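You operate a simulated robot arm through the tools that you are given. There is no shell and no other tool. Be economical: measure what you need, move in short steps, check, and stop when the job is done.

The job below is to be done with a simulated robot arm. You get a single attempt, and the scene is never put back.

## Task
Press the bearing that the job card names into the bracket.
Fine: start it in the bore, slide in, one stroke at MID until the green lamp, slide out again.

The check looks at the end state, three seconds after you hand in, the way a careful person would. Anything else that was tipped, shoved, dropped, spilled or broken makes it a failure.

## Robot
A 7-joint arm with a two-finger parallel gripper, fixed in place. Base frame: the origin is at the foot of the arm, x ahead of it, y to its left, z up. Units: m, degrees, N and s.
With the tool pointing down near the work surface it reaches from about 0.22 to 0.62 m from the base axis. Its first joint turns from -66.0 to 66.0 degrees. Payload 2.6 kg.
The tool frame sits at the grasp point between the pads (the TCP): z along the fingers, y along the line on which they close. The tips reach 0.03 m beyond it. Largest opening 0.094 m; finger width 0.028, thickness 0.01; the body of the gripper, 0.05 by 0.096 m, starts 0.055 m behind the TCP.
Orientation is told as [roll, pitch, yaw] about the base's x, y, z axes, in that order, counted from this pose: with the fingers straight down and closing along the base's y, the tool's x points along the base's -x, its y along +y and its z along -z.

## Interface
- The arm moves only by the tool arm_command. Its argument "moves" is a list of rows, each an object of numbers (a shift or turn left out is 0, a gripper value left out holds the last): "x", "y", "z": the shift along the tool's x, y, z in units of 250 mm (1.0 is 250 mm); "ax", "ay", "az": the turn, a rotation vector about the tool's x, y, z in units of 180 degrees (1.0 is 180 degrees); "grip": the finger opening in cm, from 0 to 9.4. In form: [{"x": .., "y": .., "z": .., "ax": .., "ay": .., "az": .., "grip": ..}, ...]. A call has 1 to 12 rows; each row is the pose to reach, as a shift and turn from the pose commanded when the call began, along the tool's axes at that moment. A call with a number of a shift or a turn outside -1 to 1 is refused whole. A row lasts 0.2 s, in which the tool goes at most 0.05 m and 8.6 degrees; a call with a longer step from one row to the next is refused whole, and so is a gripper value outside its range. A pose out of reach is approached as far as the arm can. The call stops where the force on the tool passes 40 N (or 10 N more than at its start, if that is more) or the arm is blocked; 0.2 s more then pass. The fingers move at their own pace (about 0.072 m/s each) and stop on an object; they squeeze with about 26 N. The grip force told is the motor's: it shows also when the fingers shut on nothing. Time passes only in rows, and 0.2 s behind the last, so rows that repeat a pose let the fingers close. It gives the time, the measured TCP pose, the force on the tool (base axes), the opening and the grip force at its end, in the units of the frame above (readings bear some noise), with the torque about the TCP (base axes, N m) and any sound that the robot's microphone picked up.
- Cameras (640 x 400 px; columns grow to the right, rows downward): "scene" is fixed at [0.0351, 0.4263, 0.5701]; the picture's right is [-0.81, -0.59, 0.00], its down [-0.30, 0.40, -0.86] and it looks along [0.51, -0.70, -0.50] (base axes); focal length 347 px, centre (320, 200). "wrist" rides on the gripper at [0.076, 0.014, -0.102] in the tool frame; the picture's right is [-0.18, 0.98, 0.00], its down [-0.75, -0.14, -0.64] and it looks along [-0.63, -0.12, 0.77] (tool axes); focal length 243 px, centre (320, 200). There is no depth. A picture from a camera that has moved, and an enlarged one, comes with that camera's place and axes in the base frame and with its lens.
- grab_frame(camera): a new picture of that camera. No time passes.
- zoom(camera, box): a new picture of the part [left, top, right, bottom] of that camera's present view, enlarged. No time passes.
- job_done(): hands the job in; it is judged then, once.

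Go step by step. Nothing tells you positions but the pictures and the camera data: compare them with the known pose of the tool, close in by small moves and look again before you grip or let go. The budget is 120 turns and 84 pictures, counting those below and the enlarged ones. Unless the task says otherwise, let go and move clear before handing in, and close with one line.

The tools are called as a command line: name --argument value ..., lists and objects as JSON in quotes. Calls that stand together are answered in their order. arm_command: Moves the arm, as the interface text tells. Its arguments: {"type":"object","properties":{"moves":{"type":"array","items":{"type":"object","properties":{"x":{"type":"number"},"y":{"type":"number"},"z":{"type":"number"},"ax":{"type":"number"},"ay":{"type":"number"},"az":{"type":"number"},"grip":{"type":"number"}}}}},"required":["moves"]} The other tools are called the same way: grab_frame (camera) takes a picture; zoom (camera, box) takes an enlarged picture of a part of a camera's view; job_done () hands the job in.

At the start:

```text
t: 0.0
ee_pos: [0.3513, -0.1238, 0.3242]
tcp_rot: [0.0, 0.0, 0.0]
force: [-0.4, 0.5, -0.5]
torque: [0.03, 0.01, -0.04]
gripper_width: 0.0943
gripper_force: 0.2
```

scene: 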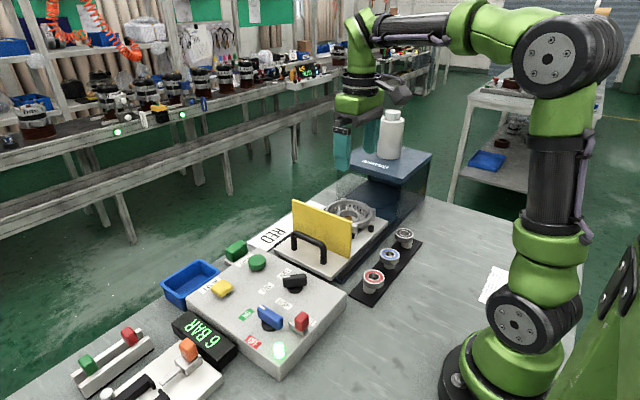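
wrist: 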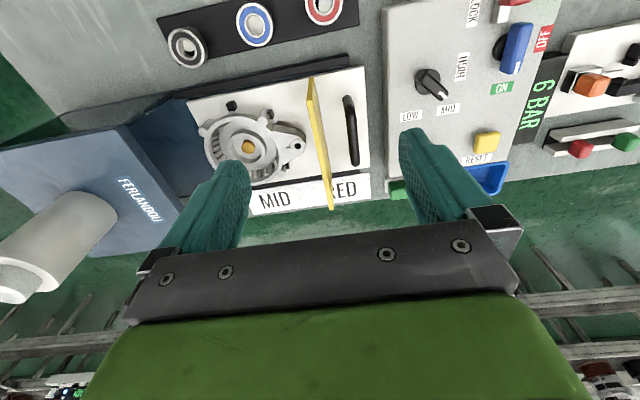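

I see a press with a sliding tray and yellow guard, a control panel, and three bearings (red, blue, black). I'll enlarge the details first.

zoom --camera "scene" --box '[240, 180, 440, 305]'

zoom --camera "scene" --box '[150, 235, 350, 375]'

zoom --camera "wrist" --box '[380, 0, 640, 200]'

zoom --camera "wrist" --box '[150, 0, 390, 220]'

zoom --camera "scene" --box '[50, 300, 250, 400]'

```text
3.20 times, centred on (340, 242) of scene
camera zoom: at [0.0351, 0.4263, 0.5701], right [-0.81, -0.59, 0.0], down [-0.3, 0.4, -0.86], along [0.51, -0.7, -0.5], focal length 1112 px, centre (256, 64)
```

zoom: 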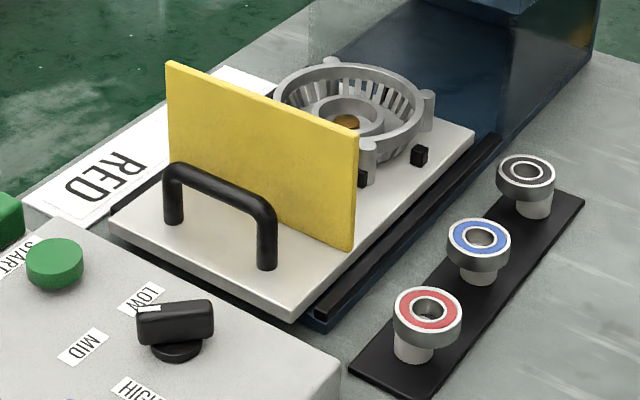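

```text
2.86 times, centred on (250, 305) of scene
camera zoom: at [0.0351, 0.4263, 0.5701], right [-0.81, -0.59, 0.0], down [-0.3, 0.4, -0.86], along [0.51, -0.7, -0.5], focal length 992 px, centre (520, -100)
```

zoom: 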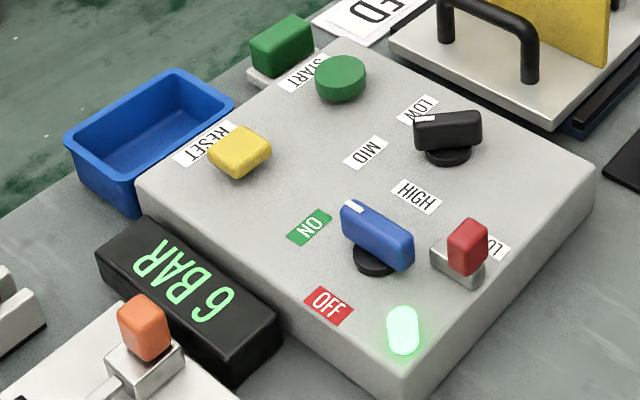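

```text
2.00 times, centred on (510, 100) of wrist
camera zoom: at [0.2738, -0.1103, 0.4264], right [0.18, 0.98, 0.0], down [0.75, -0.14, 0.64], along [0.63, -0.12, -0.77], focal length 485 px, centre (-60, 400)
```

zoom: 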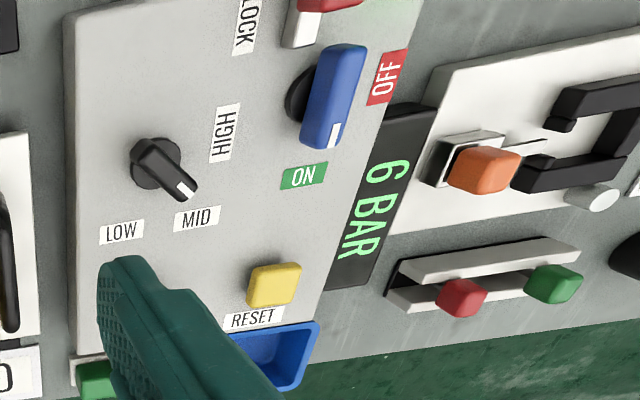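

```text
1.82 times, centred on (270, 110) of wrist
camera zoom: at [0.2738, -0.1103, 0.4264], right [0.18, 0.98, 0.0], down [0.75, -0.14, 0.64], along [0.63, -0.12, -0.77], focal length 441 px, centre (411, 364)
```

zoom: 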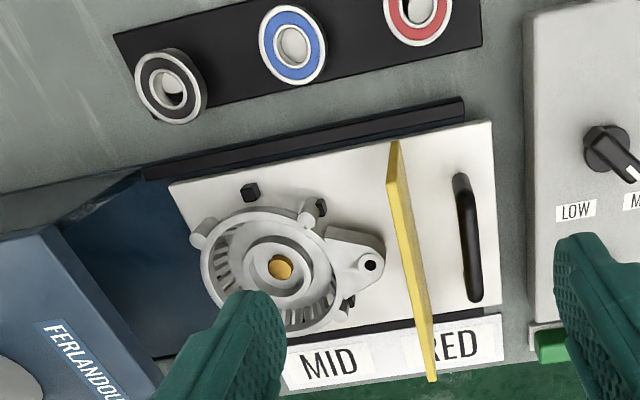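

```text
3.20 times, centred on (150, 350) of scene
camera zoom: at [0.0351, 0.4263, 0.5701], right [-0.81, -0.59, 0.0], down [-0.3, 0.4, -0.86], along [0.51, -0.7, -0.5], focal length 1112 px, centre (864, -280)
```

zoom: 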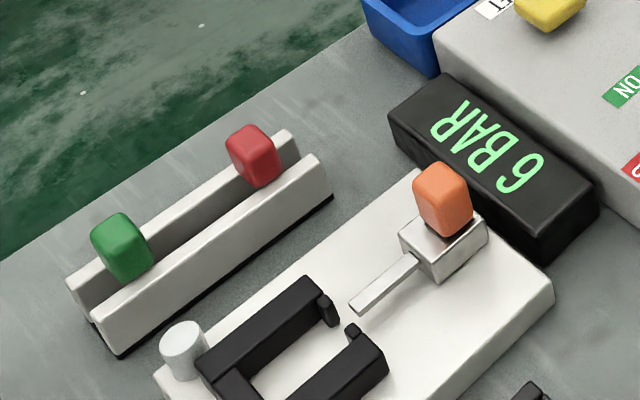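

The card reads MID / RED, so I take the red bearing, which I place at about (0.28, -0.105, 0.047). The bore is near (0.446, -0.27). The selector may not be on MID, so I'll move over the panel to look.

arm_command --moves '[{"y": 0.15}, {"y": 0.3}, {"y": 0.45}, {"y": 0.6, "z": 0.1}, {"y": 0.6, "z": 0.2}]'

grab_frame --camera "wrist"

zoom --camera "wrist" --box '[200, 0, 420, 140]'

```text
t: 1.2
ee_pos: [0.352, 0.0278, 0.2733]
tcp_rot: [0.0, 0.0, 0.1]
force: [0.8, -1.2, -0.3]
torque: [0.02, 0.02, 0.01]
gripper_width: 0.0939
gripper_force: 0.2
```

```text
76 pictures are left
camera wrist: at [0.274, 0.0412, 0.3765], right [0.18, 0.98, 0.0], down [0.75, -0.14, 0.64], along [0.63, -0.12, -0.77], focal length 243 px, centre (320, 200)
```

wrist: 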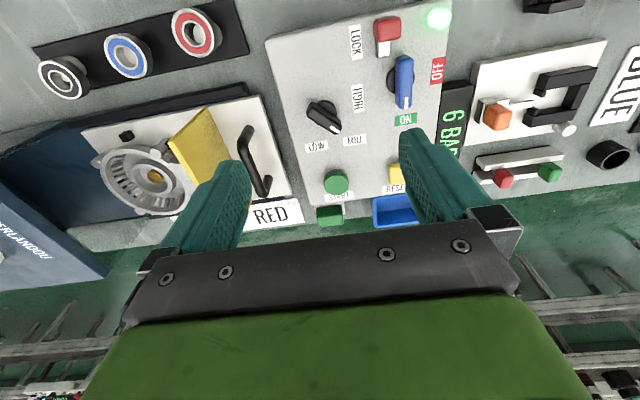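

```text
2.86 times, centred on (310, 70) of wrist
camera zoom: at [0.274, 0.0412, 0.3765], right [0.18, 0.98, 0.0], down [0.75, -0.14, 0.64], along [0.63, -0.12, -0.77], focal length 693 px, centre (349, 571)
```

zoom: 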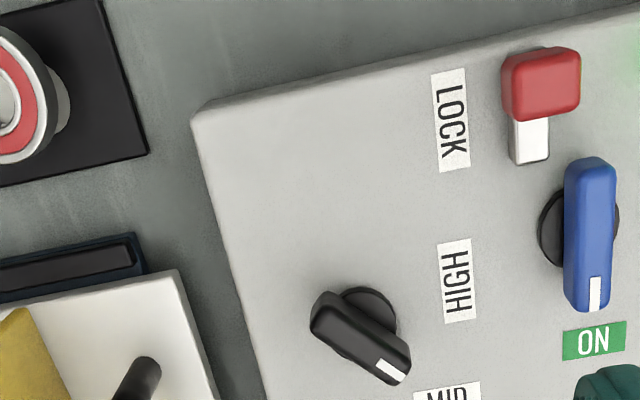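

The selector seems to point at MID, blue is ON and the gauge shows 6 bar. There is a BLUE card at another station, so I'll look closer at START, LOCK and the cards.

zoom --camera "wrist" --box '[230, 130, 430, 240]'

zoom --camera "wrist" --box '[420, 0, 640, 200]'

zoom --camera "scene" --box '[220, 290, 340, 365]'

zoom --camera "scene" --box '[320, 100, 480, 240]'

```text
3.20 times, centred on (330, 185) of wrist
camera zoom: at [0.274, 0.0412, 0.3765], right [0.18, 0.98, 0.0], down [0.75, -0.14, 0.64], along [0.63, -0.12, -0.77], focal length 776 px, centre (288, 248)
```

zoom: 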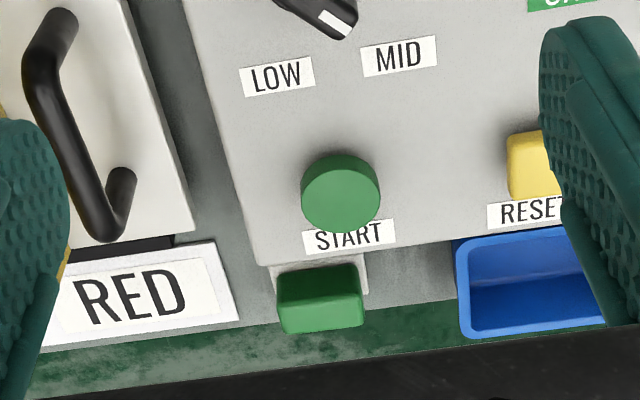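

```text
2.00 times, centred on (530, 100) of wrist
camera zoom: at [0.274, 0.0412, 0.3765], right [0.18, 0.98, 0.0], down [0.75, -0.14, 0.64], along [0.63, -0.12, -0.77], focal length 485 px, centre (-100, 400)
```

zoom: 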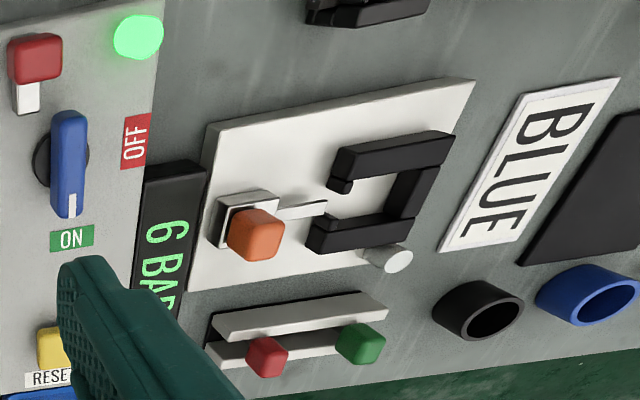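

```text
5.33 times, centred on (280, 328) of scene
camera zoom: at [0.0351, 0.4263, 0.5701], right [-0.81, -0.59, 0.0], down [-0.3, 0.4, -0.86], along [0.51, -0.7, -0.5], focal length 1853 px, centre (533, -480)
```

zoom: 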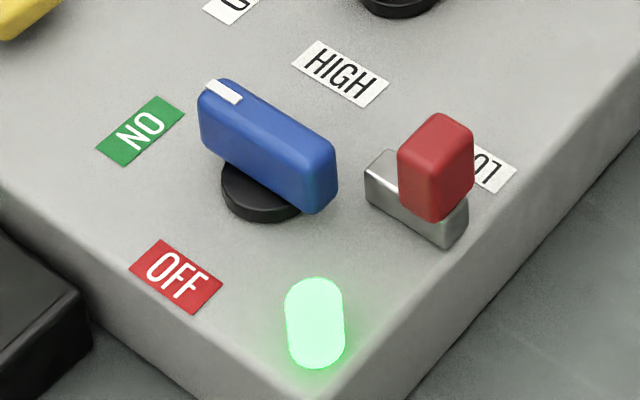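

```text
2.86 times, centred on (400, 170) of scene
camera zoom: at [0.0351, 0.4263, 0.5701], right [-0.81, -0.59, 0.0], down [-0.3, 0.4, -0.86], along [0.51, -0.7, -0.5], focal length 992 px, centre (91, 286)
```

zoom: 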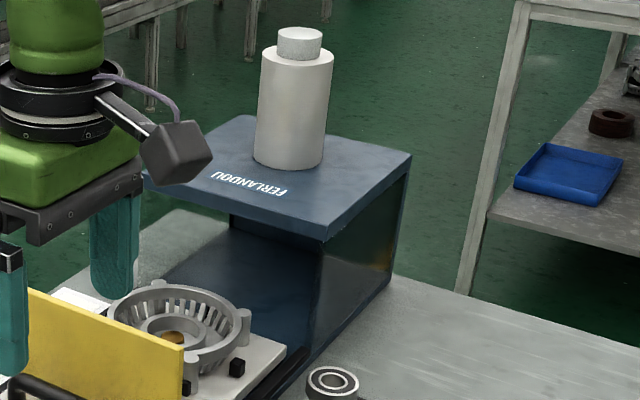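

The press card says RED, MID, and the selector and power are already set. The other card (BLUE) belongs to the far station. Next I move above the red bearing at about (0.279, -0.105).

arm_command --moves '[{"x": 0.06, "y": -0.11, "z": 0.08}, {"x": 0.12, "y": -0.22, "z": 0.16}, {"x": 0.18, "y": -0.33, "z": 0.24}, {"x": 0.24, "y": -0.43, "z": 0.32}, {"x": 0.292, "y": -0.532, "z": 0.4}, {"x": 0.292, "y": -0.532, "z": 0.45}]'

grab_frame --camera "wrist"

zoom --camera "scene" --box '[320, 210, 440, 300]'

```text
t: 2.6
ee_pos: [0.2787, -0.1058, 0.1598]
tcp_rot: [0.0, 0.1, 0.0]
force: [1.0, -0.3, 0.1]
torque: [0.0, -0.02, 0.01]
gripper_width: 0.094
gripper_force: 0.1
```

```text
70 pictures are left
camera wrist: at [0.2018, -0.0937, 0.2634], right [0.18, 0.98, 0.0], down [0.75, -0.14, 0.64], along [0.63, -0.12, -0.77], focal length 243 px, centre (320, 200)
```

wrist: 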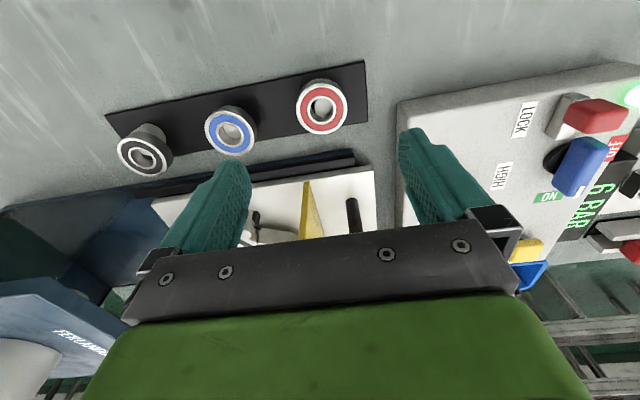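

```text
4.44 times, centred on (380, 255) of scene
camera zoom: at [0.0351, 0.4263, 0.5701], right [-0.81, -0.59, 0.0], down [-0.3, 0.4, -0.86], along [0.51, -0.7, -0.5], focal length 1544 px, centre (53, -44)
```

zoom: 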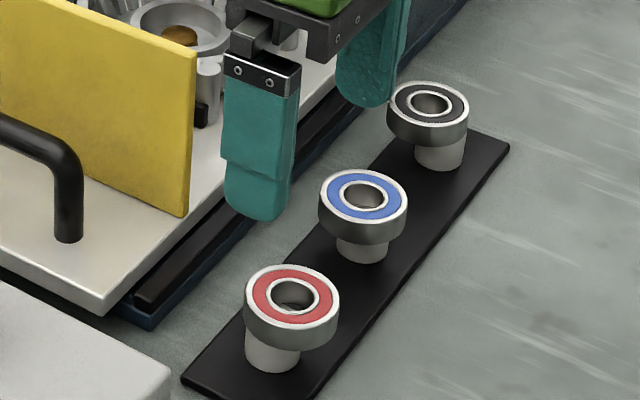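

The red bearing's top is near (0.273, -0.1055, 0.049), its diameter about 46 mm and thickness about 14 mm. I'll narrow the fingers to 64 mm so they clear the blue one, then lower partway and recheck.

arm_command --moves '[{"x": 0.02, "grip": 6.4}, {"x": 0.02, "z": 0.08}, {"x": 0.02, "z": 0.16}, {"x": 0.02, "z": 0.22}, {"x": 0.02, "z": 0.24}]'

grab_frame --camera "wrist"

zoom --camera "scene" --box '[320, 210, 440, 300]'

```text
t: 3.8
ee_pos: [0.273, -0.1071, 0.1]
tcp_rot: [0.0, 0.0, 0.0]
force: [0.0, 0.3, -0.6]
torque: [-0.02, 0.03, -0.02]
gripper_width: 0.0641
gripper_force: 0.0
```

```text
68 pictures are left
camera wrist: at [0.1958, -0.0935, 0.2029], right [0.18, 0.98, 0.0], down [0.75, -0.14, 0.64], along [0.63, -0.12, -0.77], focal length 243 px, centre (320, 200)
```

wrist: 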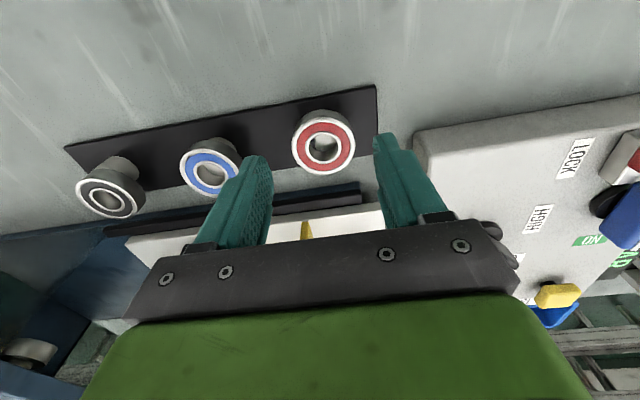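

```text
4.44 times, centred on (380, 255) of scene
camera zoom: at [0.0351, 0.4263, 0.5701], right [-0.81, -0.59, 0.0], down [-0.3, 0.4, -0.86], along [0.51, -0.7, -0.5], focal length 1544 px, centre (53, -44)
```

zoom: 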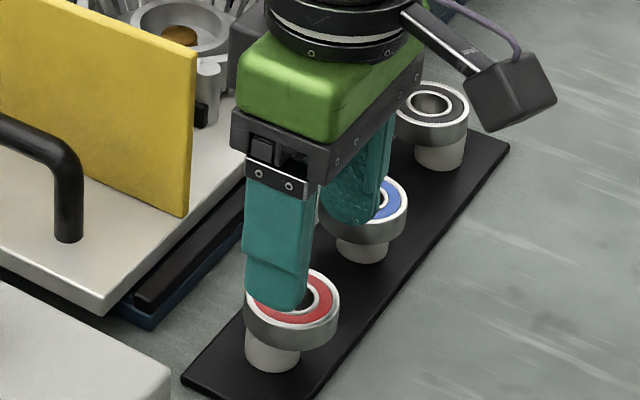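

The bearing sits between the fingers, within about 2 mm. I'll lower so the tips reach mid-height and then close.

arm_command --moves '[{"x": 0.008, "y": 0.006, "z": 0.04}, {"x": 0.008, "y": 0.006, "z": 0.08}, {"x": 0.008, "y": 0.006, "z": 0.11}]'

zoom --camera "wrist" --box '[220, 80, 440, 220]'

zoom --camera "scene" --box '[320, 210, 440, 300]'

```text
t: 4.6
ee_pos: [0.2691, -0.1061, 0.0728]
tcp_rot: [0.0, 0.0, 0.0]
force: [0.3, -0.2, 0.4]
torque: [-0.01, -0.01, -0.03]
gripper_width: 0.0639
gripper_force: 0.1
```

```text
2.86 times, centred on (330, 150) of wrist
camera zoom: at [0.1935, -0.0915, 0.1763], right [0.18, 0.98, 0.0], down [0.75, -0.14, 0.64], along [0.63, -0.12, -0.77], focal length 693 px, centre (291, 343)
```

zoom: 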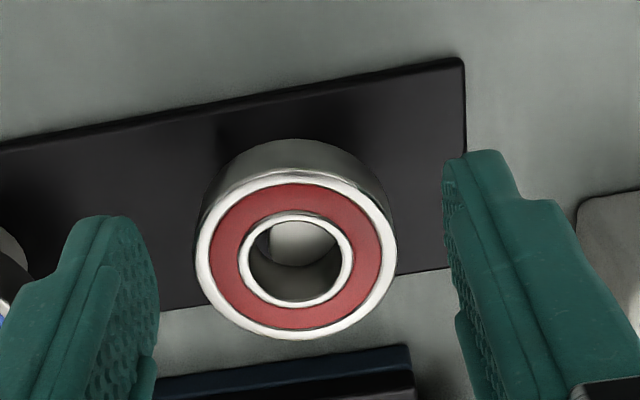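

```text
4.44 times, centred on (380, 255) of scene
camera zoom: at [0.0351, 0.4263, 0.5701], right [-0.81, -0.59, 0.0], down [-0.3, 0.4, -0.86], along [0.51, -0.7, -0.5], focal length 1544 px, centre (53, -44)
```

zoom: 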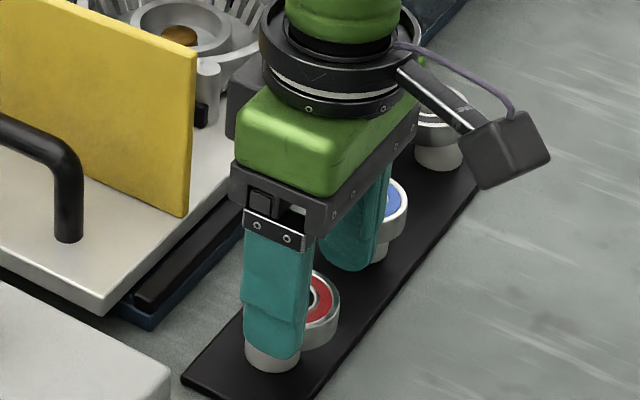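

The bearing looks about 3 mm further out in x than the tool axis. I'll correct by that, then close the fingers.

arm_command --moves '[{"x": -0.012}, {"x": -0.012, "grip": 4.0}, {"x": -0.012, "grip": 4.0}, {"x": -0.012, "grip": 4.0}]'

zoom --camera "wrist" --box '[220, 80, 440, 220]'

zoom --camera "scene" --box '[320, 210, 440, 300]'

```text
t: 5.6
ee_pos: [0.2729, -0.1056, 0.0724]
tcp_rot: [0.0, 0.0, 0.0]
force: [0.5, -0.4, 1.6]
torque: [-0.01, 0.0, 0.0]
gripper_width: 0.0399
gripper_force: 0.1
```

```text
2.86 times, centred on (330, 150) of wrist
camera zoom: at [0.1964, -0.0916, 0.1762], right [0.18, 0.98, 0.0], down [0.75, -0.14, 0.64], along [0.63, -0.12, -0.77], focal length 693 px, centre (291, 343)
```

zoom: 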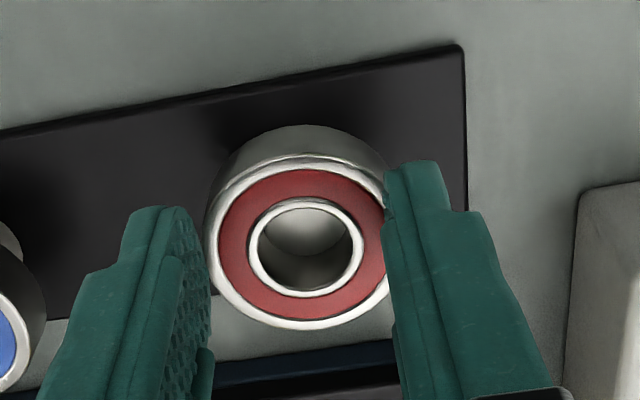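

```text
4.44 times, centred on (380, 255) of scene
camera zoom: at [0.0351, 0.4263, 0.5701], right [-0.81, -0.59, 0.0], down [-0.3, 0.4, -0.86], along [0.51, -0.7, -0.5], focal length 1544 px, centre (53, -44)
```

zoom: 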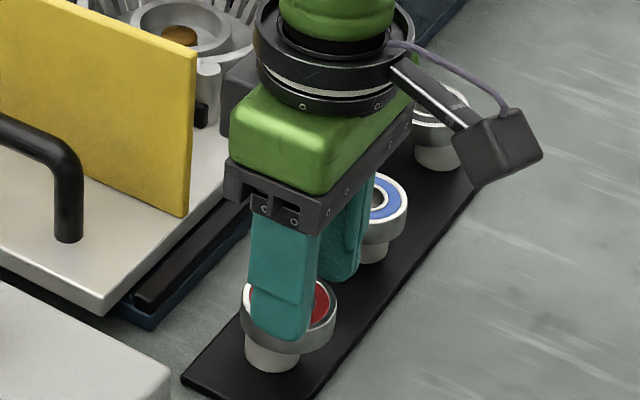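

At 40 mm there is no contact yet, so the bearing is a little smaller than I thought. I'll close further until the fingers grip.

arm_command --moves '[{"grip": 3.6}, {"grip": 3.0}, {"grip": 3.0}]'

zoom --camera "wrist" --box '[220, 80, 440, 220]'

```text
t: 6.4
ee_pos: [0.2733, -0.1053, 0.0735]
tcp_rot: [0.0, 0.0, 0.1]
force: [-0.1, 0.7, 1.3]
torque: [0.04, 0.03, -0.01]
gripper_width: 0.0299
gripper_force: 0.1
```

```text
2.86 times, centred on (330, 150) of wrist
camera zoom: at [0.1964, -0.0916, 0.1762], right [0.18, 0.98, 0.0], down [0.75, -0.14, 0.64], along [0.63, -0.12, -0.77], focal length 693 px, centre (291, 343)
```

zoom: 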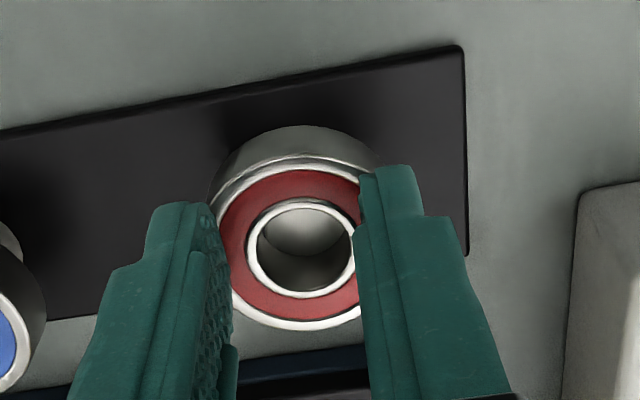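

The fingers passed over the top face, so the bearing top lies just below the tips at about z = 0.041, which puts its centre near x = 0.278. I'll lift slightly, reopen, shift and look.

arm_command --moves '[{"z": -0.03, "grip": 6.4}, {"x": -0.02, "y": 0.008, "z": -0.03, "grip": 6.4}, {"x": -0.02, "y": 0.008, "z": -0.03}, {"x": -0.02, "y": 0.008, "z": 0.0}]'

zoom --camera "wrist" --box '[220, 80, 440, 220]'

```text
t: 7.4
ee_pos: [0.2789, -0.1039, 0.0735]
tcp_rot: [0.0, -0.1, 0.0]
force: [0.0, -0.1, -0.7]
torque: [0.01, -0.02, -0.02]
gripper_width: 0.064
gripper_force: 0.0
```

```text
2.86 times, centred on (330, 150) of wrist
camera zoom: at [0.2022, -0.0897, 0.1763], right [0.18, 0.98, 0.0], down [0.75, -0.14, 0.64], along [0.63, -0.12, -0.77], focal length 693 px, centre (291, 343)
```

zoom: 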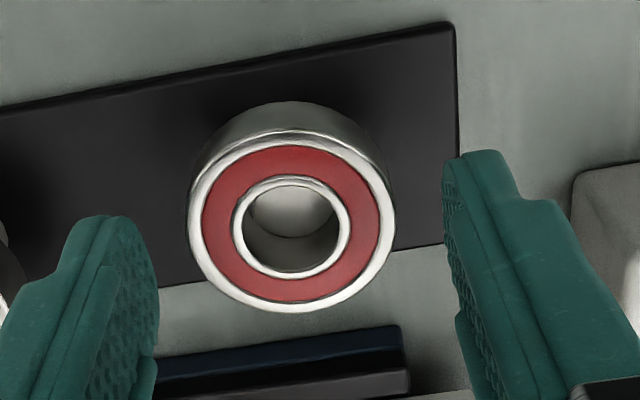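

The bearing is now centred. I'll lower 8 mm and close.

arm_command --moves '[{"z": 0.032}, {"z": 0.032}, {"z": 0.032, "grip": 5.0}, {"z": 0.032, "grip": 4.2}, {"z": 0.032, "grip": 3.2}, {"z": 0.032, "grip": 3.2}]'

zoom --camera "wrist" --box '[220, 80, 440, 220]'

zoom --camera "scene" --box '[320, 210, 440, 300]'

```text
t: 8.8
ee_pos: [0.2792, -0.1033, 0.0656]
tcp_rot: [0.0, 0.0, 0.0]
force: [0.0, -0.5, 0.3]
torque: [0.01, -0.03, -0.01]
gripper_width: 0.0455
gripper_force: 25.8
```

```text
2.86 times, centred on (330, 150) of wrist
camera zoom: at [0.2021, -0.0897, 0.1683], right [0.18, 0.98, 0.0], down [0.75, -0.14, 0.64], along [0.63, -0.12, -0.77], focal length 693 px, centre (291, 343)
```

zoom: 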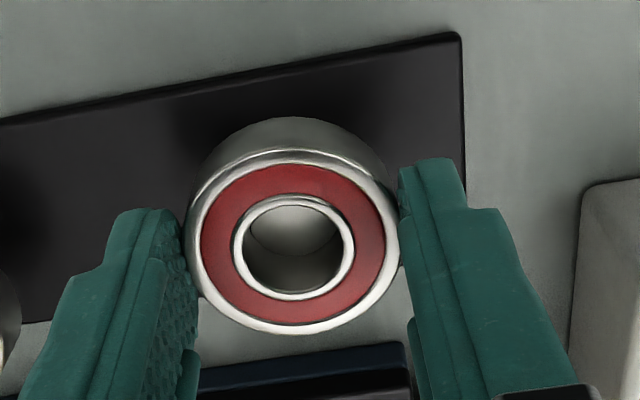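

```text
4.44 times, centred on (380, 255) of scene
camera zoom: at [0.0351, 0.4263, 0.5701], right [-0.81, -0.59, 0.0], down [-0.3, 0.4, -0.86], along [0.51, -0.7, -0.5], focal length 1544 px, centre (53, -44)
```

zoom: 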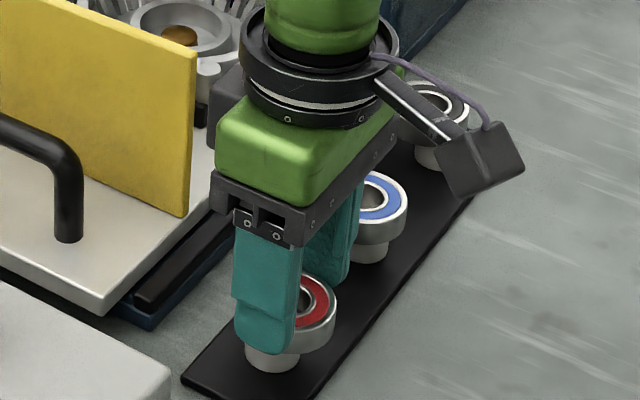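

The bearing is held at 45.5 mm, about 2 mm ahead of the tool axis. I'll lift straight up and carry it above the bracket.

arm_command --moves '[{"z": -0.06}, {"z": -0.2}, {"z": -0.38}, {"z": -0.54}, {"x": -0.1, "y": -0.1, "z": -0.54}, {"x": -0.22, "y": -0.22, "z": -0.54}, {"x": -0.34, "y": -0.34, "z": -0.54}, {"x": -0.46, "y": -0.46, "z": -0.54}, {"x": -0.58, "y": -0.58, "z": -0.54}, {"x": -0.66, "y": -0.66, "z": -0.54}, {"x": -0.66, "y": -0.66, "z": -0.54}]'

grab_frame --camera "wrist"

grab_frame --camera "scene"

```text
t: 11.2
ee_pos: [0.4445, -0.2699, 0.1996]
tcp_rot: [0.1, 0.0, 0.0]
force: [-0.5, 0.5, -1.0]
torque: [-0.02, 0.01, 0.02]
gripper_width: 0.046
gripper_force: 25.5
```

```text
58 pictures are left
camera wrist: at [0.3673, -0.2558, 0.3029], right [0.18, 0.98, 0.0], down [0.75, -0.14, 0.64], along [0.63, -0.12, -0.77], focal length 243 px, centre (320, 200)
```

wrist: 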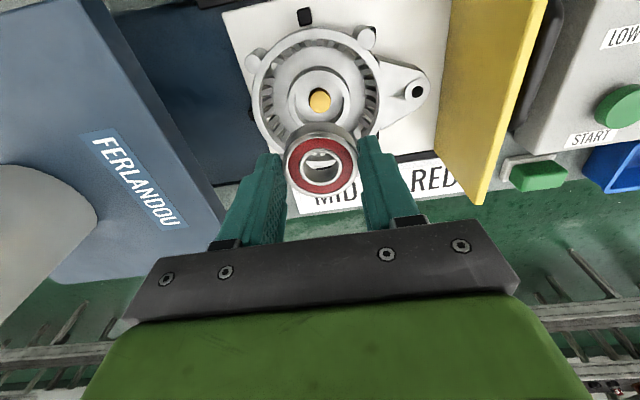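

```text
57 pictures are left
```

scene: 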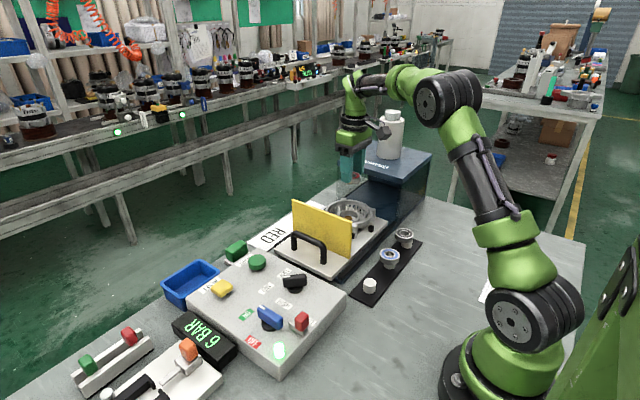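

The bearing came cleanly off its post. I'll zoom on the bore to measure it.

zoom --camera "wrist" --box '[230, 20, 450, 200]'

zoom --camera "scene" --box '[310, 160, 400, 245]'

```text
2.22 times, centred on (340, 110) of wrist
camera zoom: at [0.3673, -0.2558, 0.3029], right [0.18, 0.98, 0.0], down [0.75, -0.14, 0.64], along [0.63, -0.12, -0.77], focal length 539 px, centre (276, 400)
```

zoom: 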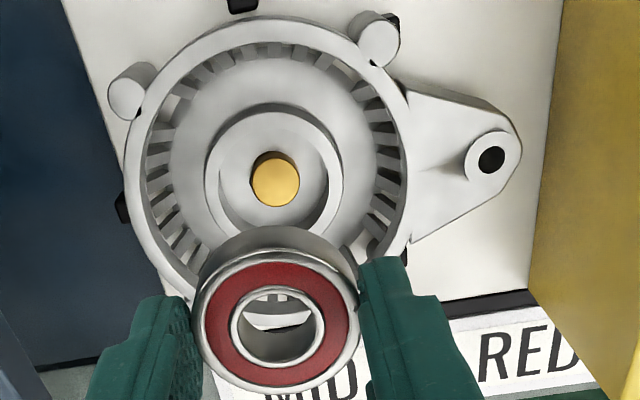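

```text
4.71 times, centred on (355, 202) of scene
camera zoom: at [0.0351, 0.4263, 0.5701], right [-0.81, -0.59, 0.0], down [-0.3, 0.4, -0.86], along [0.51, -0.7, -0.5], focal length 1635 px, centre (155, 188)
```

zoom: 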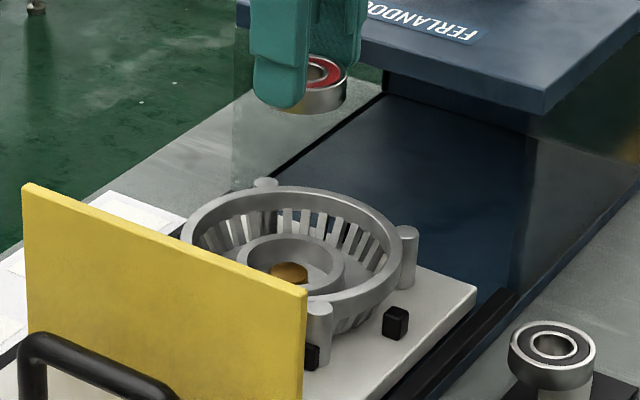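

The bore rim appears near (0.440, -0.271, 0.06). I'll shift 5 mm back, descend to just above it, and look again.

arm_command --moves '[{"x": 0.02, "z": 0.1}, {"x": 0.02, "z": 0.2}, {"x": 0.02, "z": 0.28}, {"x": 0.02, "z": 0.3}]'

zoom --camera "wrist" --box '[230, 20, 450, 200]'

zoom --camera "scene" --box '[310, 160, 400, 245]'

```text
t: 12.2
ee_pos: [0.4376, -0.269, 0.1235]
tcp_rot: [0.0, 0.0, 0.0]
force: [0.1, 0.0, -1.2]
torque: [-0.01, -0.02, 0.0]
gripper_width: 0.0458
gripper_force: 25.3
```

```text
2.22 times, centred on (340, 110) of wrist
camera zoom: at [0.3617, -0.2551, 0.2279], right [0.18, 0.98, 0.0], down [0.75, -0.14, 0.64], along [0.63, -0.12, -0.77], focal length 539 px, centre (276, 400)
```

zoom: 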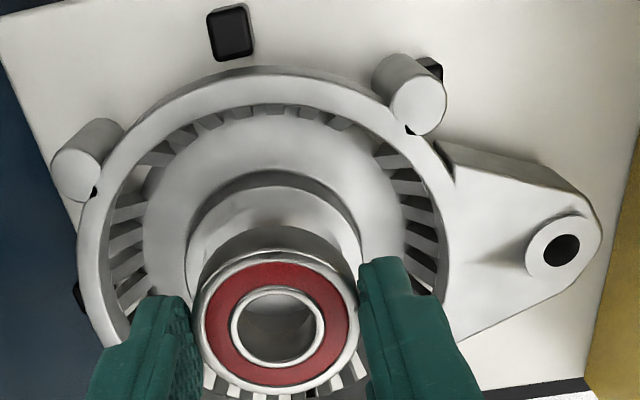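

```text
4.71 times, centred on (355, 202) of scene
camera zoom: at [0.0351, 0.4263, 0.5701], right [-0.81, -0.59, 0.0], down [-0.3, 0.4, -0.86], along [0.51, -0.7, -0.5], focal length 1635 px, centre (155, 188)
```

zoom: 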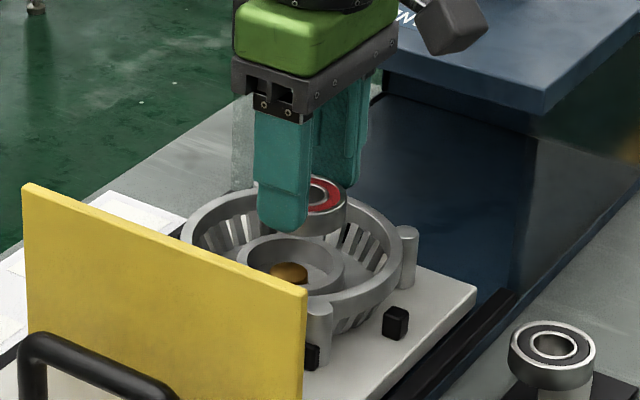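

The wrist and scene estimates of the rim height disagree, so I'll look closer before lowering further.

zoom --camera "scene" --box '[330, 190, 380, 225]'

zoom --camera "wrist" --box '[280, 90, 380, 200]'

```text
11.43 times, centred on (355, 208) of scene
camera zoom: at [0.0351, 0.4263, 0.5701], right [-0.81, -0.59, 0.0], down [-0.3, 0.4, -0.86], along [0.51, -0.7, -0.5], focal length 3970 px, centre (-80, 114)
```

zoom: 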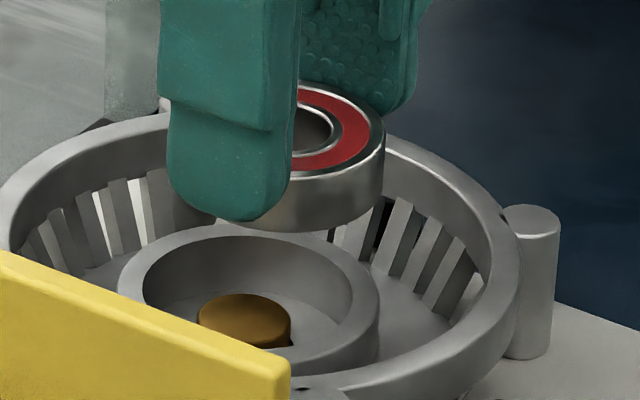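

```text
3.64 times, centred on (330, 145) of wrist
camera zoom: at [0.3617, -0.2551, 0.2279], right [0.18, 0.98, 0.0], down [0.75, -0.14, 0.64], along [0.63, -0.12, -0.77], focal length 882 px, centre (284, 400)
```

zoom: 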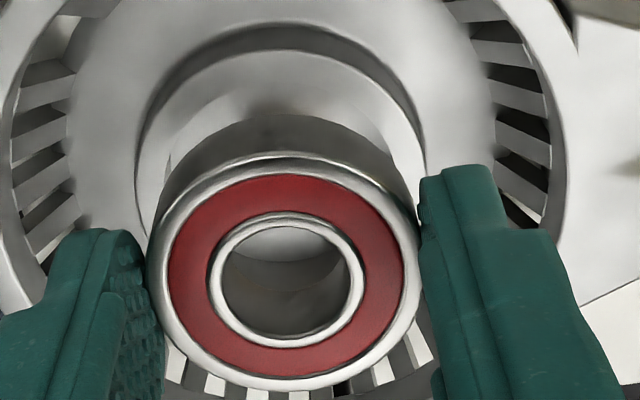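

Scene and wrist agree on a rim height of about 0.05, but x is uncertain (0.443 to 0.451). I'll take the middle, descend 25 mm, which still clears the rim, and compare again up close.

arm_command --moves '[{"x": -0.02, "y": -0.004, "z": 0.05}, {"x": -0.02, "y": -0.004, "z": 0.1}, {"x": -0.02, "y": -0.004, "z": 0.1}]'

zoom --camera "scene" --box '[330, 190, 380, 225]'

zoom --camera "wrist" --box '[270, 90, 370, 200]'

```text
t: 13.0
ee_pos: [0.443, -0.2692, 0.1015]
tcp_rot: [0.0, 0.1, 0.0]
force: [1.2, -0.3, -0.6]
torque: [0.02, 0.01, 0.0]
gripper_width: 0.0459
gripper_force: 25.6
```

```text
11.43 times, centred on (355, 208) of scene
camera zoom: at [0.0351, 0.4263, 0.5701], right [-0.81, -0.59, 0.0], down [-0.3, 0.4, -0.86], along [0.51, -0.7, -0.5], focal length 3970 px, centre (-80, 114)
```

zoom: 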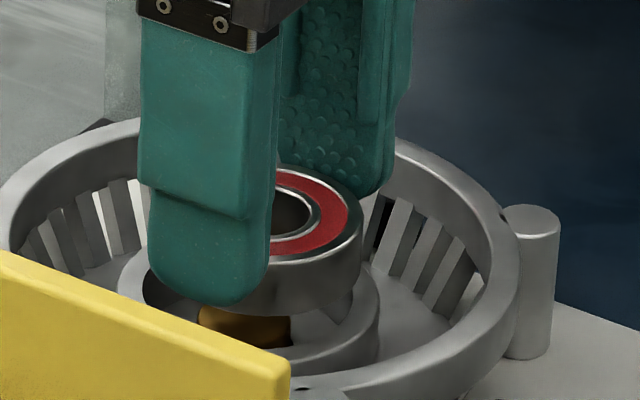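

```text
3.64 times, centred on (320, 145) of wrist
camera zoom: at [0.3664, -0.2555, 0.2029], right [0.18, 0.98, 0.0], down [0.75, -0.14, 0.64], along [0.63, -0.12, -0.77], focal length 882 px, centre (320, 400)
```

zoom: 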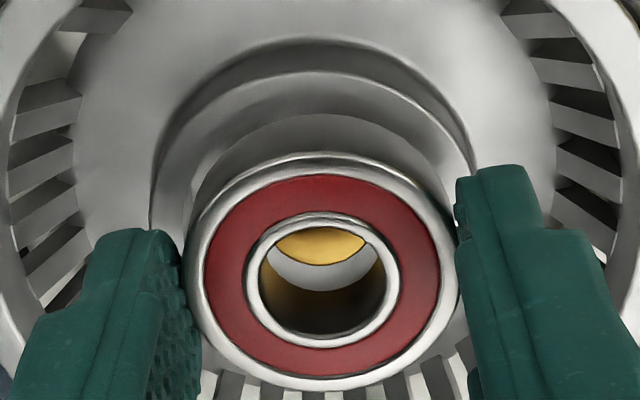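

From both views the bearing must move about +4 mm in x and -1.4 mm in y. I'll apply that, descend 6 mm and look again.

arm_command --moves '[{"x": -0.017, "y": -0.0055}, {"x": -0.017, "y": -0.0055, "z": 0.024}, {"x": -0.017, "y": -0.0055, "z": 0.024}]'

zoom --camera "scene" --box '[330, 190, 380, 225]'

zoom --camera "wrist" --box '[270, 90, 370, 200]'

```text
t: 13.8
ee_pos: [0.448, -0.2703, 0.0943]
tcp_rot: [0.0, -0.1, 0.0]
force: [1.1, -0.4, -1.1]
torque: [0.0, 0.02, -0.01]
gripper_width: 0.0455
gripper_force: 25.8
```

```text
11.43 times, centred on (355, 208) of scene
camera zoom: at [0.0351, 0.4263, 0.5701], right [-0.81, -0.59, 0.0], down [-0.3, 0.4, -0.86], along [0.51, -0.7, -0.5], focal length 3970 px, centre (-80, 114)
```

zoom: 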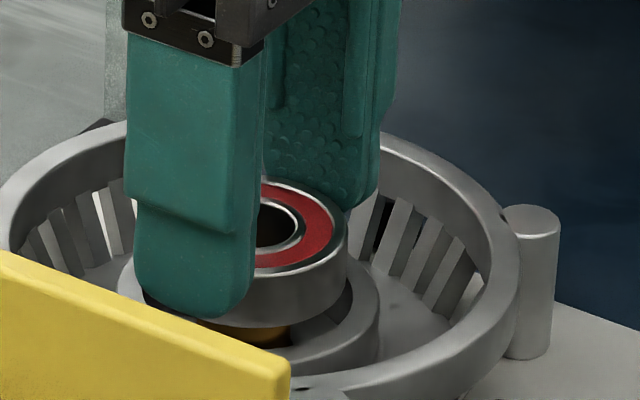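

```text
3.64 times, centred on (320, 145) of wrist
camera zoom: at [0.371, -0.2569, 0.1971], right [0.18, 0.98, 0.0], down [0.75, -0.14, 0.64], along [0.63, -0.12, -0.77], focal length 882 px, centre (320, 400)
```

zoom: 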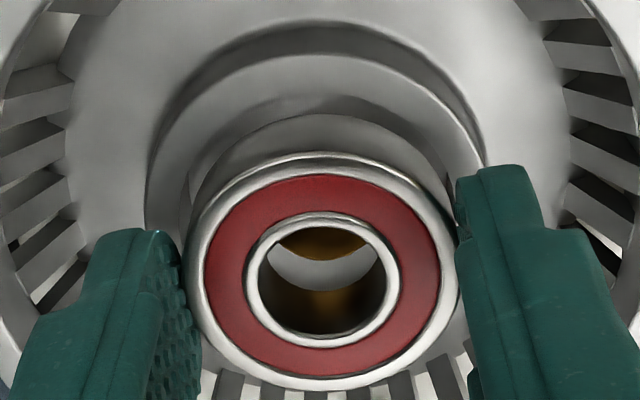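

The alignment now looks within about 1 mm in both views. I'll descend in small steps and watch the force.

arm_command --moves '[{"z": 0.008}, {"z": 0.016}, {"z": 0.016}]'

zoom --camera "scene" --box '[335, 200, 375, 225]'

zoom --camera "wrist" --box '[280, 90, 360, 140]'

```text
t: 14.6
ee_pos: [0.447, -0.2716, 0.0909]
tcp_rot: [0.1, 0.0, 0.0]
force: [-0.2, 0.6, -1.2]
torque: [0.02, -0.04, 0.02]
gripper_width: 0.0455
gripper_force: 25.8
```

```text
16.00 times, centred on (355, 212) of scene
camera zoom: at [0.0351, 0.4263, 0.5701], right [-0.81, -0.59, 0.0], down [-0.3, 0.4, -0.86], along [0.51, -0.7, -0.5], focal length 5558 px, centre (-240, 0)
```

zoom: 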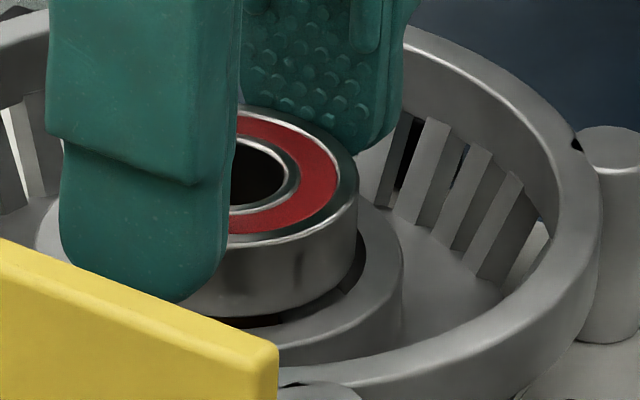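

```text
8.00 times, centred on (320, 115) of wrist
camera zoom: at [0.3709, -0.2569, 0.1934], right [0.18, 0.98, 0.0], down [0.75, -0.14, 0.64], along [0.63, -0.12, -0.77], focal length 1941 px, centre (320, 880)
```

zoom: 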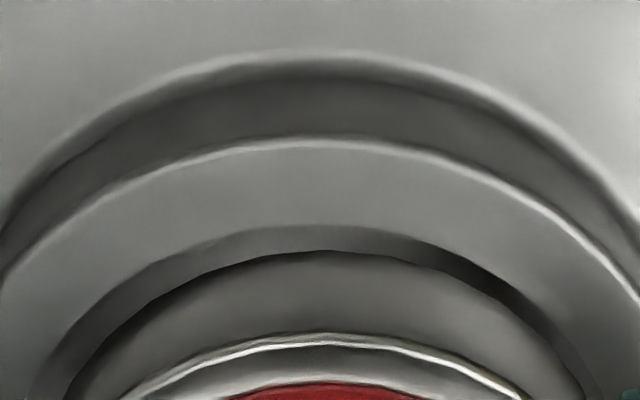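

The bearing is centred and its bottom is about 2 mm above the rim. I'll nudge -0.5 mm in y and lower it into the bore mouth.

arm_command --moves '[{"y": -0.002, "z": 0.004}, {"y": -0.002, "z": 0.01}, {"y": -0.002, "z": 0.016}, {"y": -0.002, "z": 0.02}]'

zoom --camera "scene" --box '[335, 200, 375, 225]'

zoom --camera "wrist" --box '[280, 90, 360, 140]'

```text
t: 15.6
ee_pos: [0.4471, -0.2711, 0.0855]
tcp_rot: [0.0, 0.0, 0.1]
force: [0.6, 0.3, -0.5]
torque: [0.01, 0.02, 0.04]
gripper_width: 0.0457
gripper_force: 25.6
```

```text
16.00 times, centred on (355, 212) of scene
camera zoom: at [0.0351, 0.4263, 0.5701], right [-0.81, -0.59, 0.0], down [-0.3, 0.4, -0.86], along [0.51, -0.7, -0.5], focal length 5558 px, centre (-240, 0)
```

zoom: 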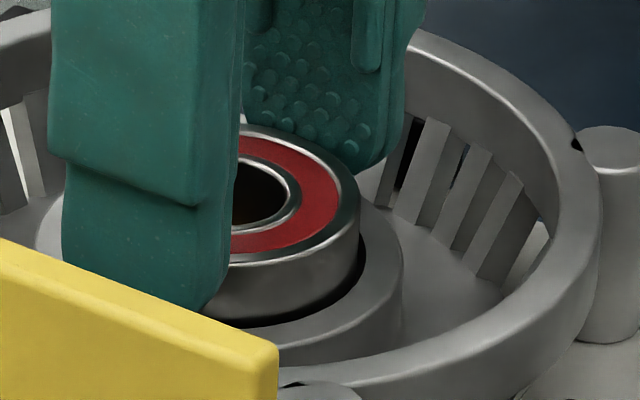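

```text
8.00 times, centred on (320, 115) of wrist
camera zoom: at [0.3709, -0.2579, 0.1889], right [0.18, 0.98, 0.0], down [0.75, -0.14, 0.64], along [0.63, -0.12, -0.77], focal length 1941 px, centre (320, 880)
```

zoom: 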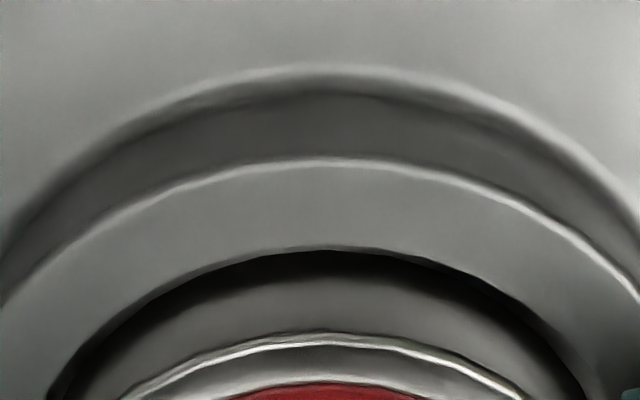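

The bearing is entering the bore with a dark clearance gap around it and no force. I'll continue slowly until contact.

arm_command --moves '[{"z": 0.004}, {"z": 0.008}, {"z": 0.012}, {"z": 0.014}]'

zoom --camera "scene" --box '[335, 200, 375, 225]'

zoom --camera "wrist" --box '[270, 90, 370, 200]'

```text
t: 16.6
ee_pos: [0.4477, -0.272, 0.0813]
tcp_rot: [0.0, -0.1, 0.0]
force: [-0.8, -0.3, 4.4]
torque: [0.02, 0.07, -0.01]
gripper_width: 0.0457
gripper_force: 26.0
```

```text
16.00 times, centred on (355, 212) of scene
camera zoom: at [0.0351, 0.4263, 0.5701], right [-0.81, -0.59, 0.0], down [-0.3, 0.4, -0.86], along [0.51, -0.7, -0.5], focal length 5558 px, centre (-240, 0)
```

zoom: 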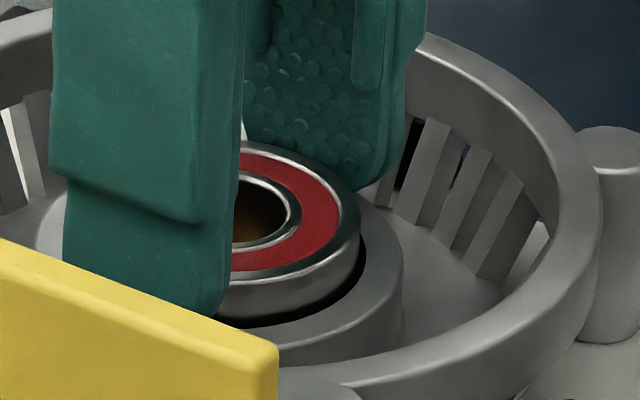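

```text
3.64 times, centred on (320, 145) of wrist
camera zoom: at [0.3708, -0.2583, 0.185], right [0.18, 0.98, 0.0], down [0.75, -0.14, 0.64], along [0.63, -0.12, -0.77], focal length 882 px, centre (320, 400)
```

zoom: 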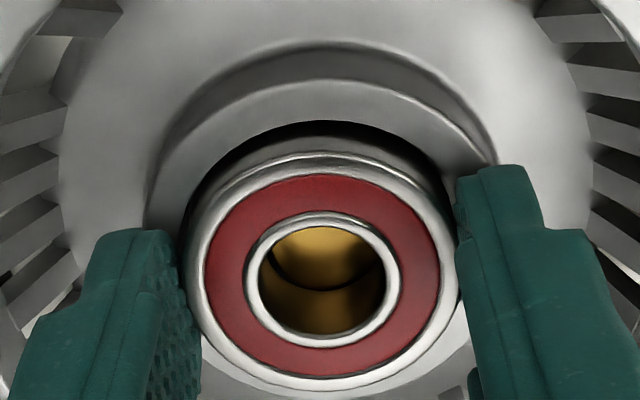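

Light contact of 4 N has begun. I'll press about 1.5 mm more to see whether it is seating.

arm_command --moves '[{"z": 0.003}, {"z": 0.006}, {"z": 0.006}]'

zoom --camera "scene" --box '[335, 200, 375, 225]'

zoom --camera "wrist" --box '[280, 90, 360, 140]'

```text
t: 17.4
ee_pos: [0.4482, -0.2712, 0.0819]
tcp_rot: [-0.1, -0.2, -0.1]
force: [-7.9, 2.6, 20.8]
torque: [0.51, 0.41, 0.21]
gripper_width: 0.0456
gripper_force: 26.5
```

```text
16.00 times, centred on (355, 212) of scene
camera zoom: at [0.035, 0.4264, 0.5701], right [-0.81, -0.59, 0.0], down [-0.3, 0.4, -0.86], along [0.51, -0.7, -0.5], focal length 5558 px, centre (-240, 0)
```

zoom: 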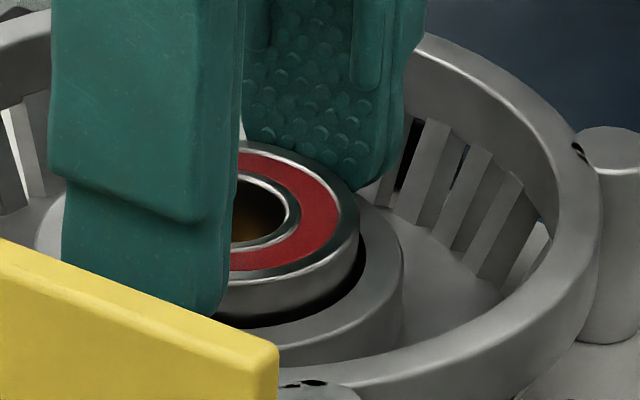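

```text
8.00 times, centred on (320, 115) of wrist
camera zoom: at [0.3711, -0.2584, 0.1849], right [0.18, 0.98, 0.0], down [0.75, -0.14, 0.64], along [0.63, -0.12, -0.77], focal length 1941 px, centre (320, 880)
```

zoom: 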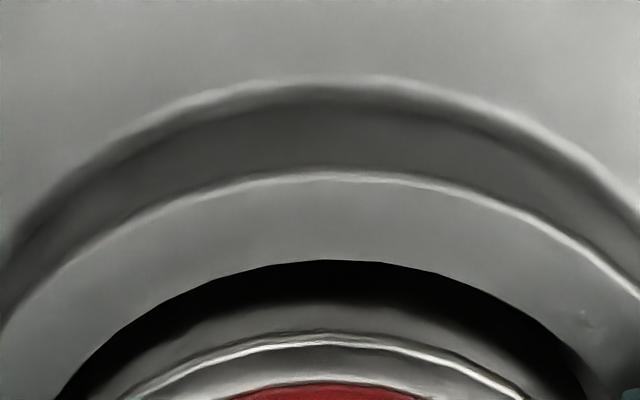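

It touches on the +x side; the gap is larger on the near (-x) side and the force points to -x/+y. I'll back up, shift -1 mm in x and +0.5 mm in y, and try again.

arm_command --moves '[{"z": -0.012}, {"x": 0.004, "y": 0.002, "z": -0.012}, {"x": 0.004, "y": 0.002, "z": -0.006}, {"x": 0.004, "y": 0.002, "z": 0.0}, {"x": 0.004, "y": 0.002, "z": 0.0}]'

zoom --camera "wrist" --box '[270, 90, 370, 200]'

zoom --camera "scene" --box '[335, 200, 375, 225]'

```text
t: 18.6
ee_pos: [0.4471, -0.2715, 0.0824]
tcp_rot: [-0.1, -0.1, -0.2]
force: [-6.3, 1.8, 24.2]
torque: [0.64, 0.36, 0.31]
gripper_width: 0.0458
gripper_force: 26.1
```

```text
3.64 times, centred on (320, 145) of wrist
camera zoom: at [0.3695, -0.2579, 0.1849], right [0.18, 0.98, 0.0], down [0.75, -0.14, 0.64], along [0.63, -0.12, -0.77], focal length 882 px, centre (320, 400)
```

zoom: 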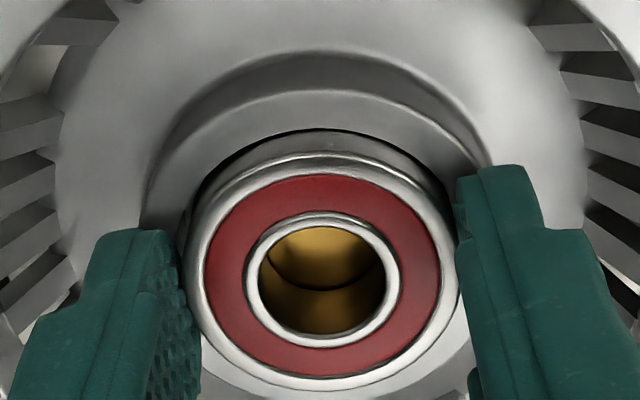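

```text
16.00 times, centred on (355, 212) of scene
camera zoom: at [0.035, 0.4264, 0.5701], right [-0.81, -0.59, 0.0], down [-0.3, 0.4, -0.86], along [0.51, -0.7, -0.5], focal length 5558 px, centre (-240, 0)
```

zoom: 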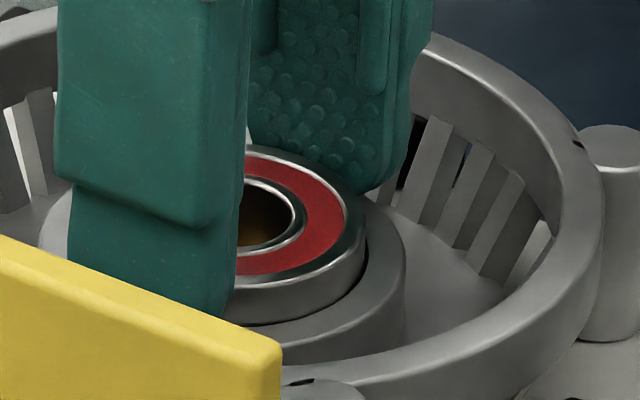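

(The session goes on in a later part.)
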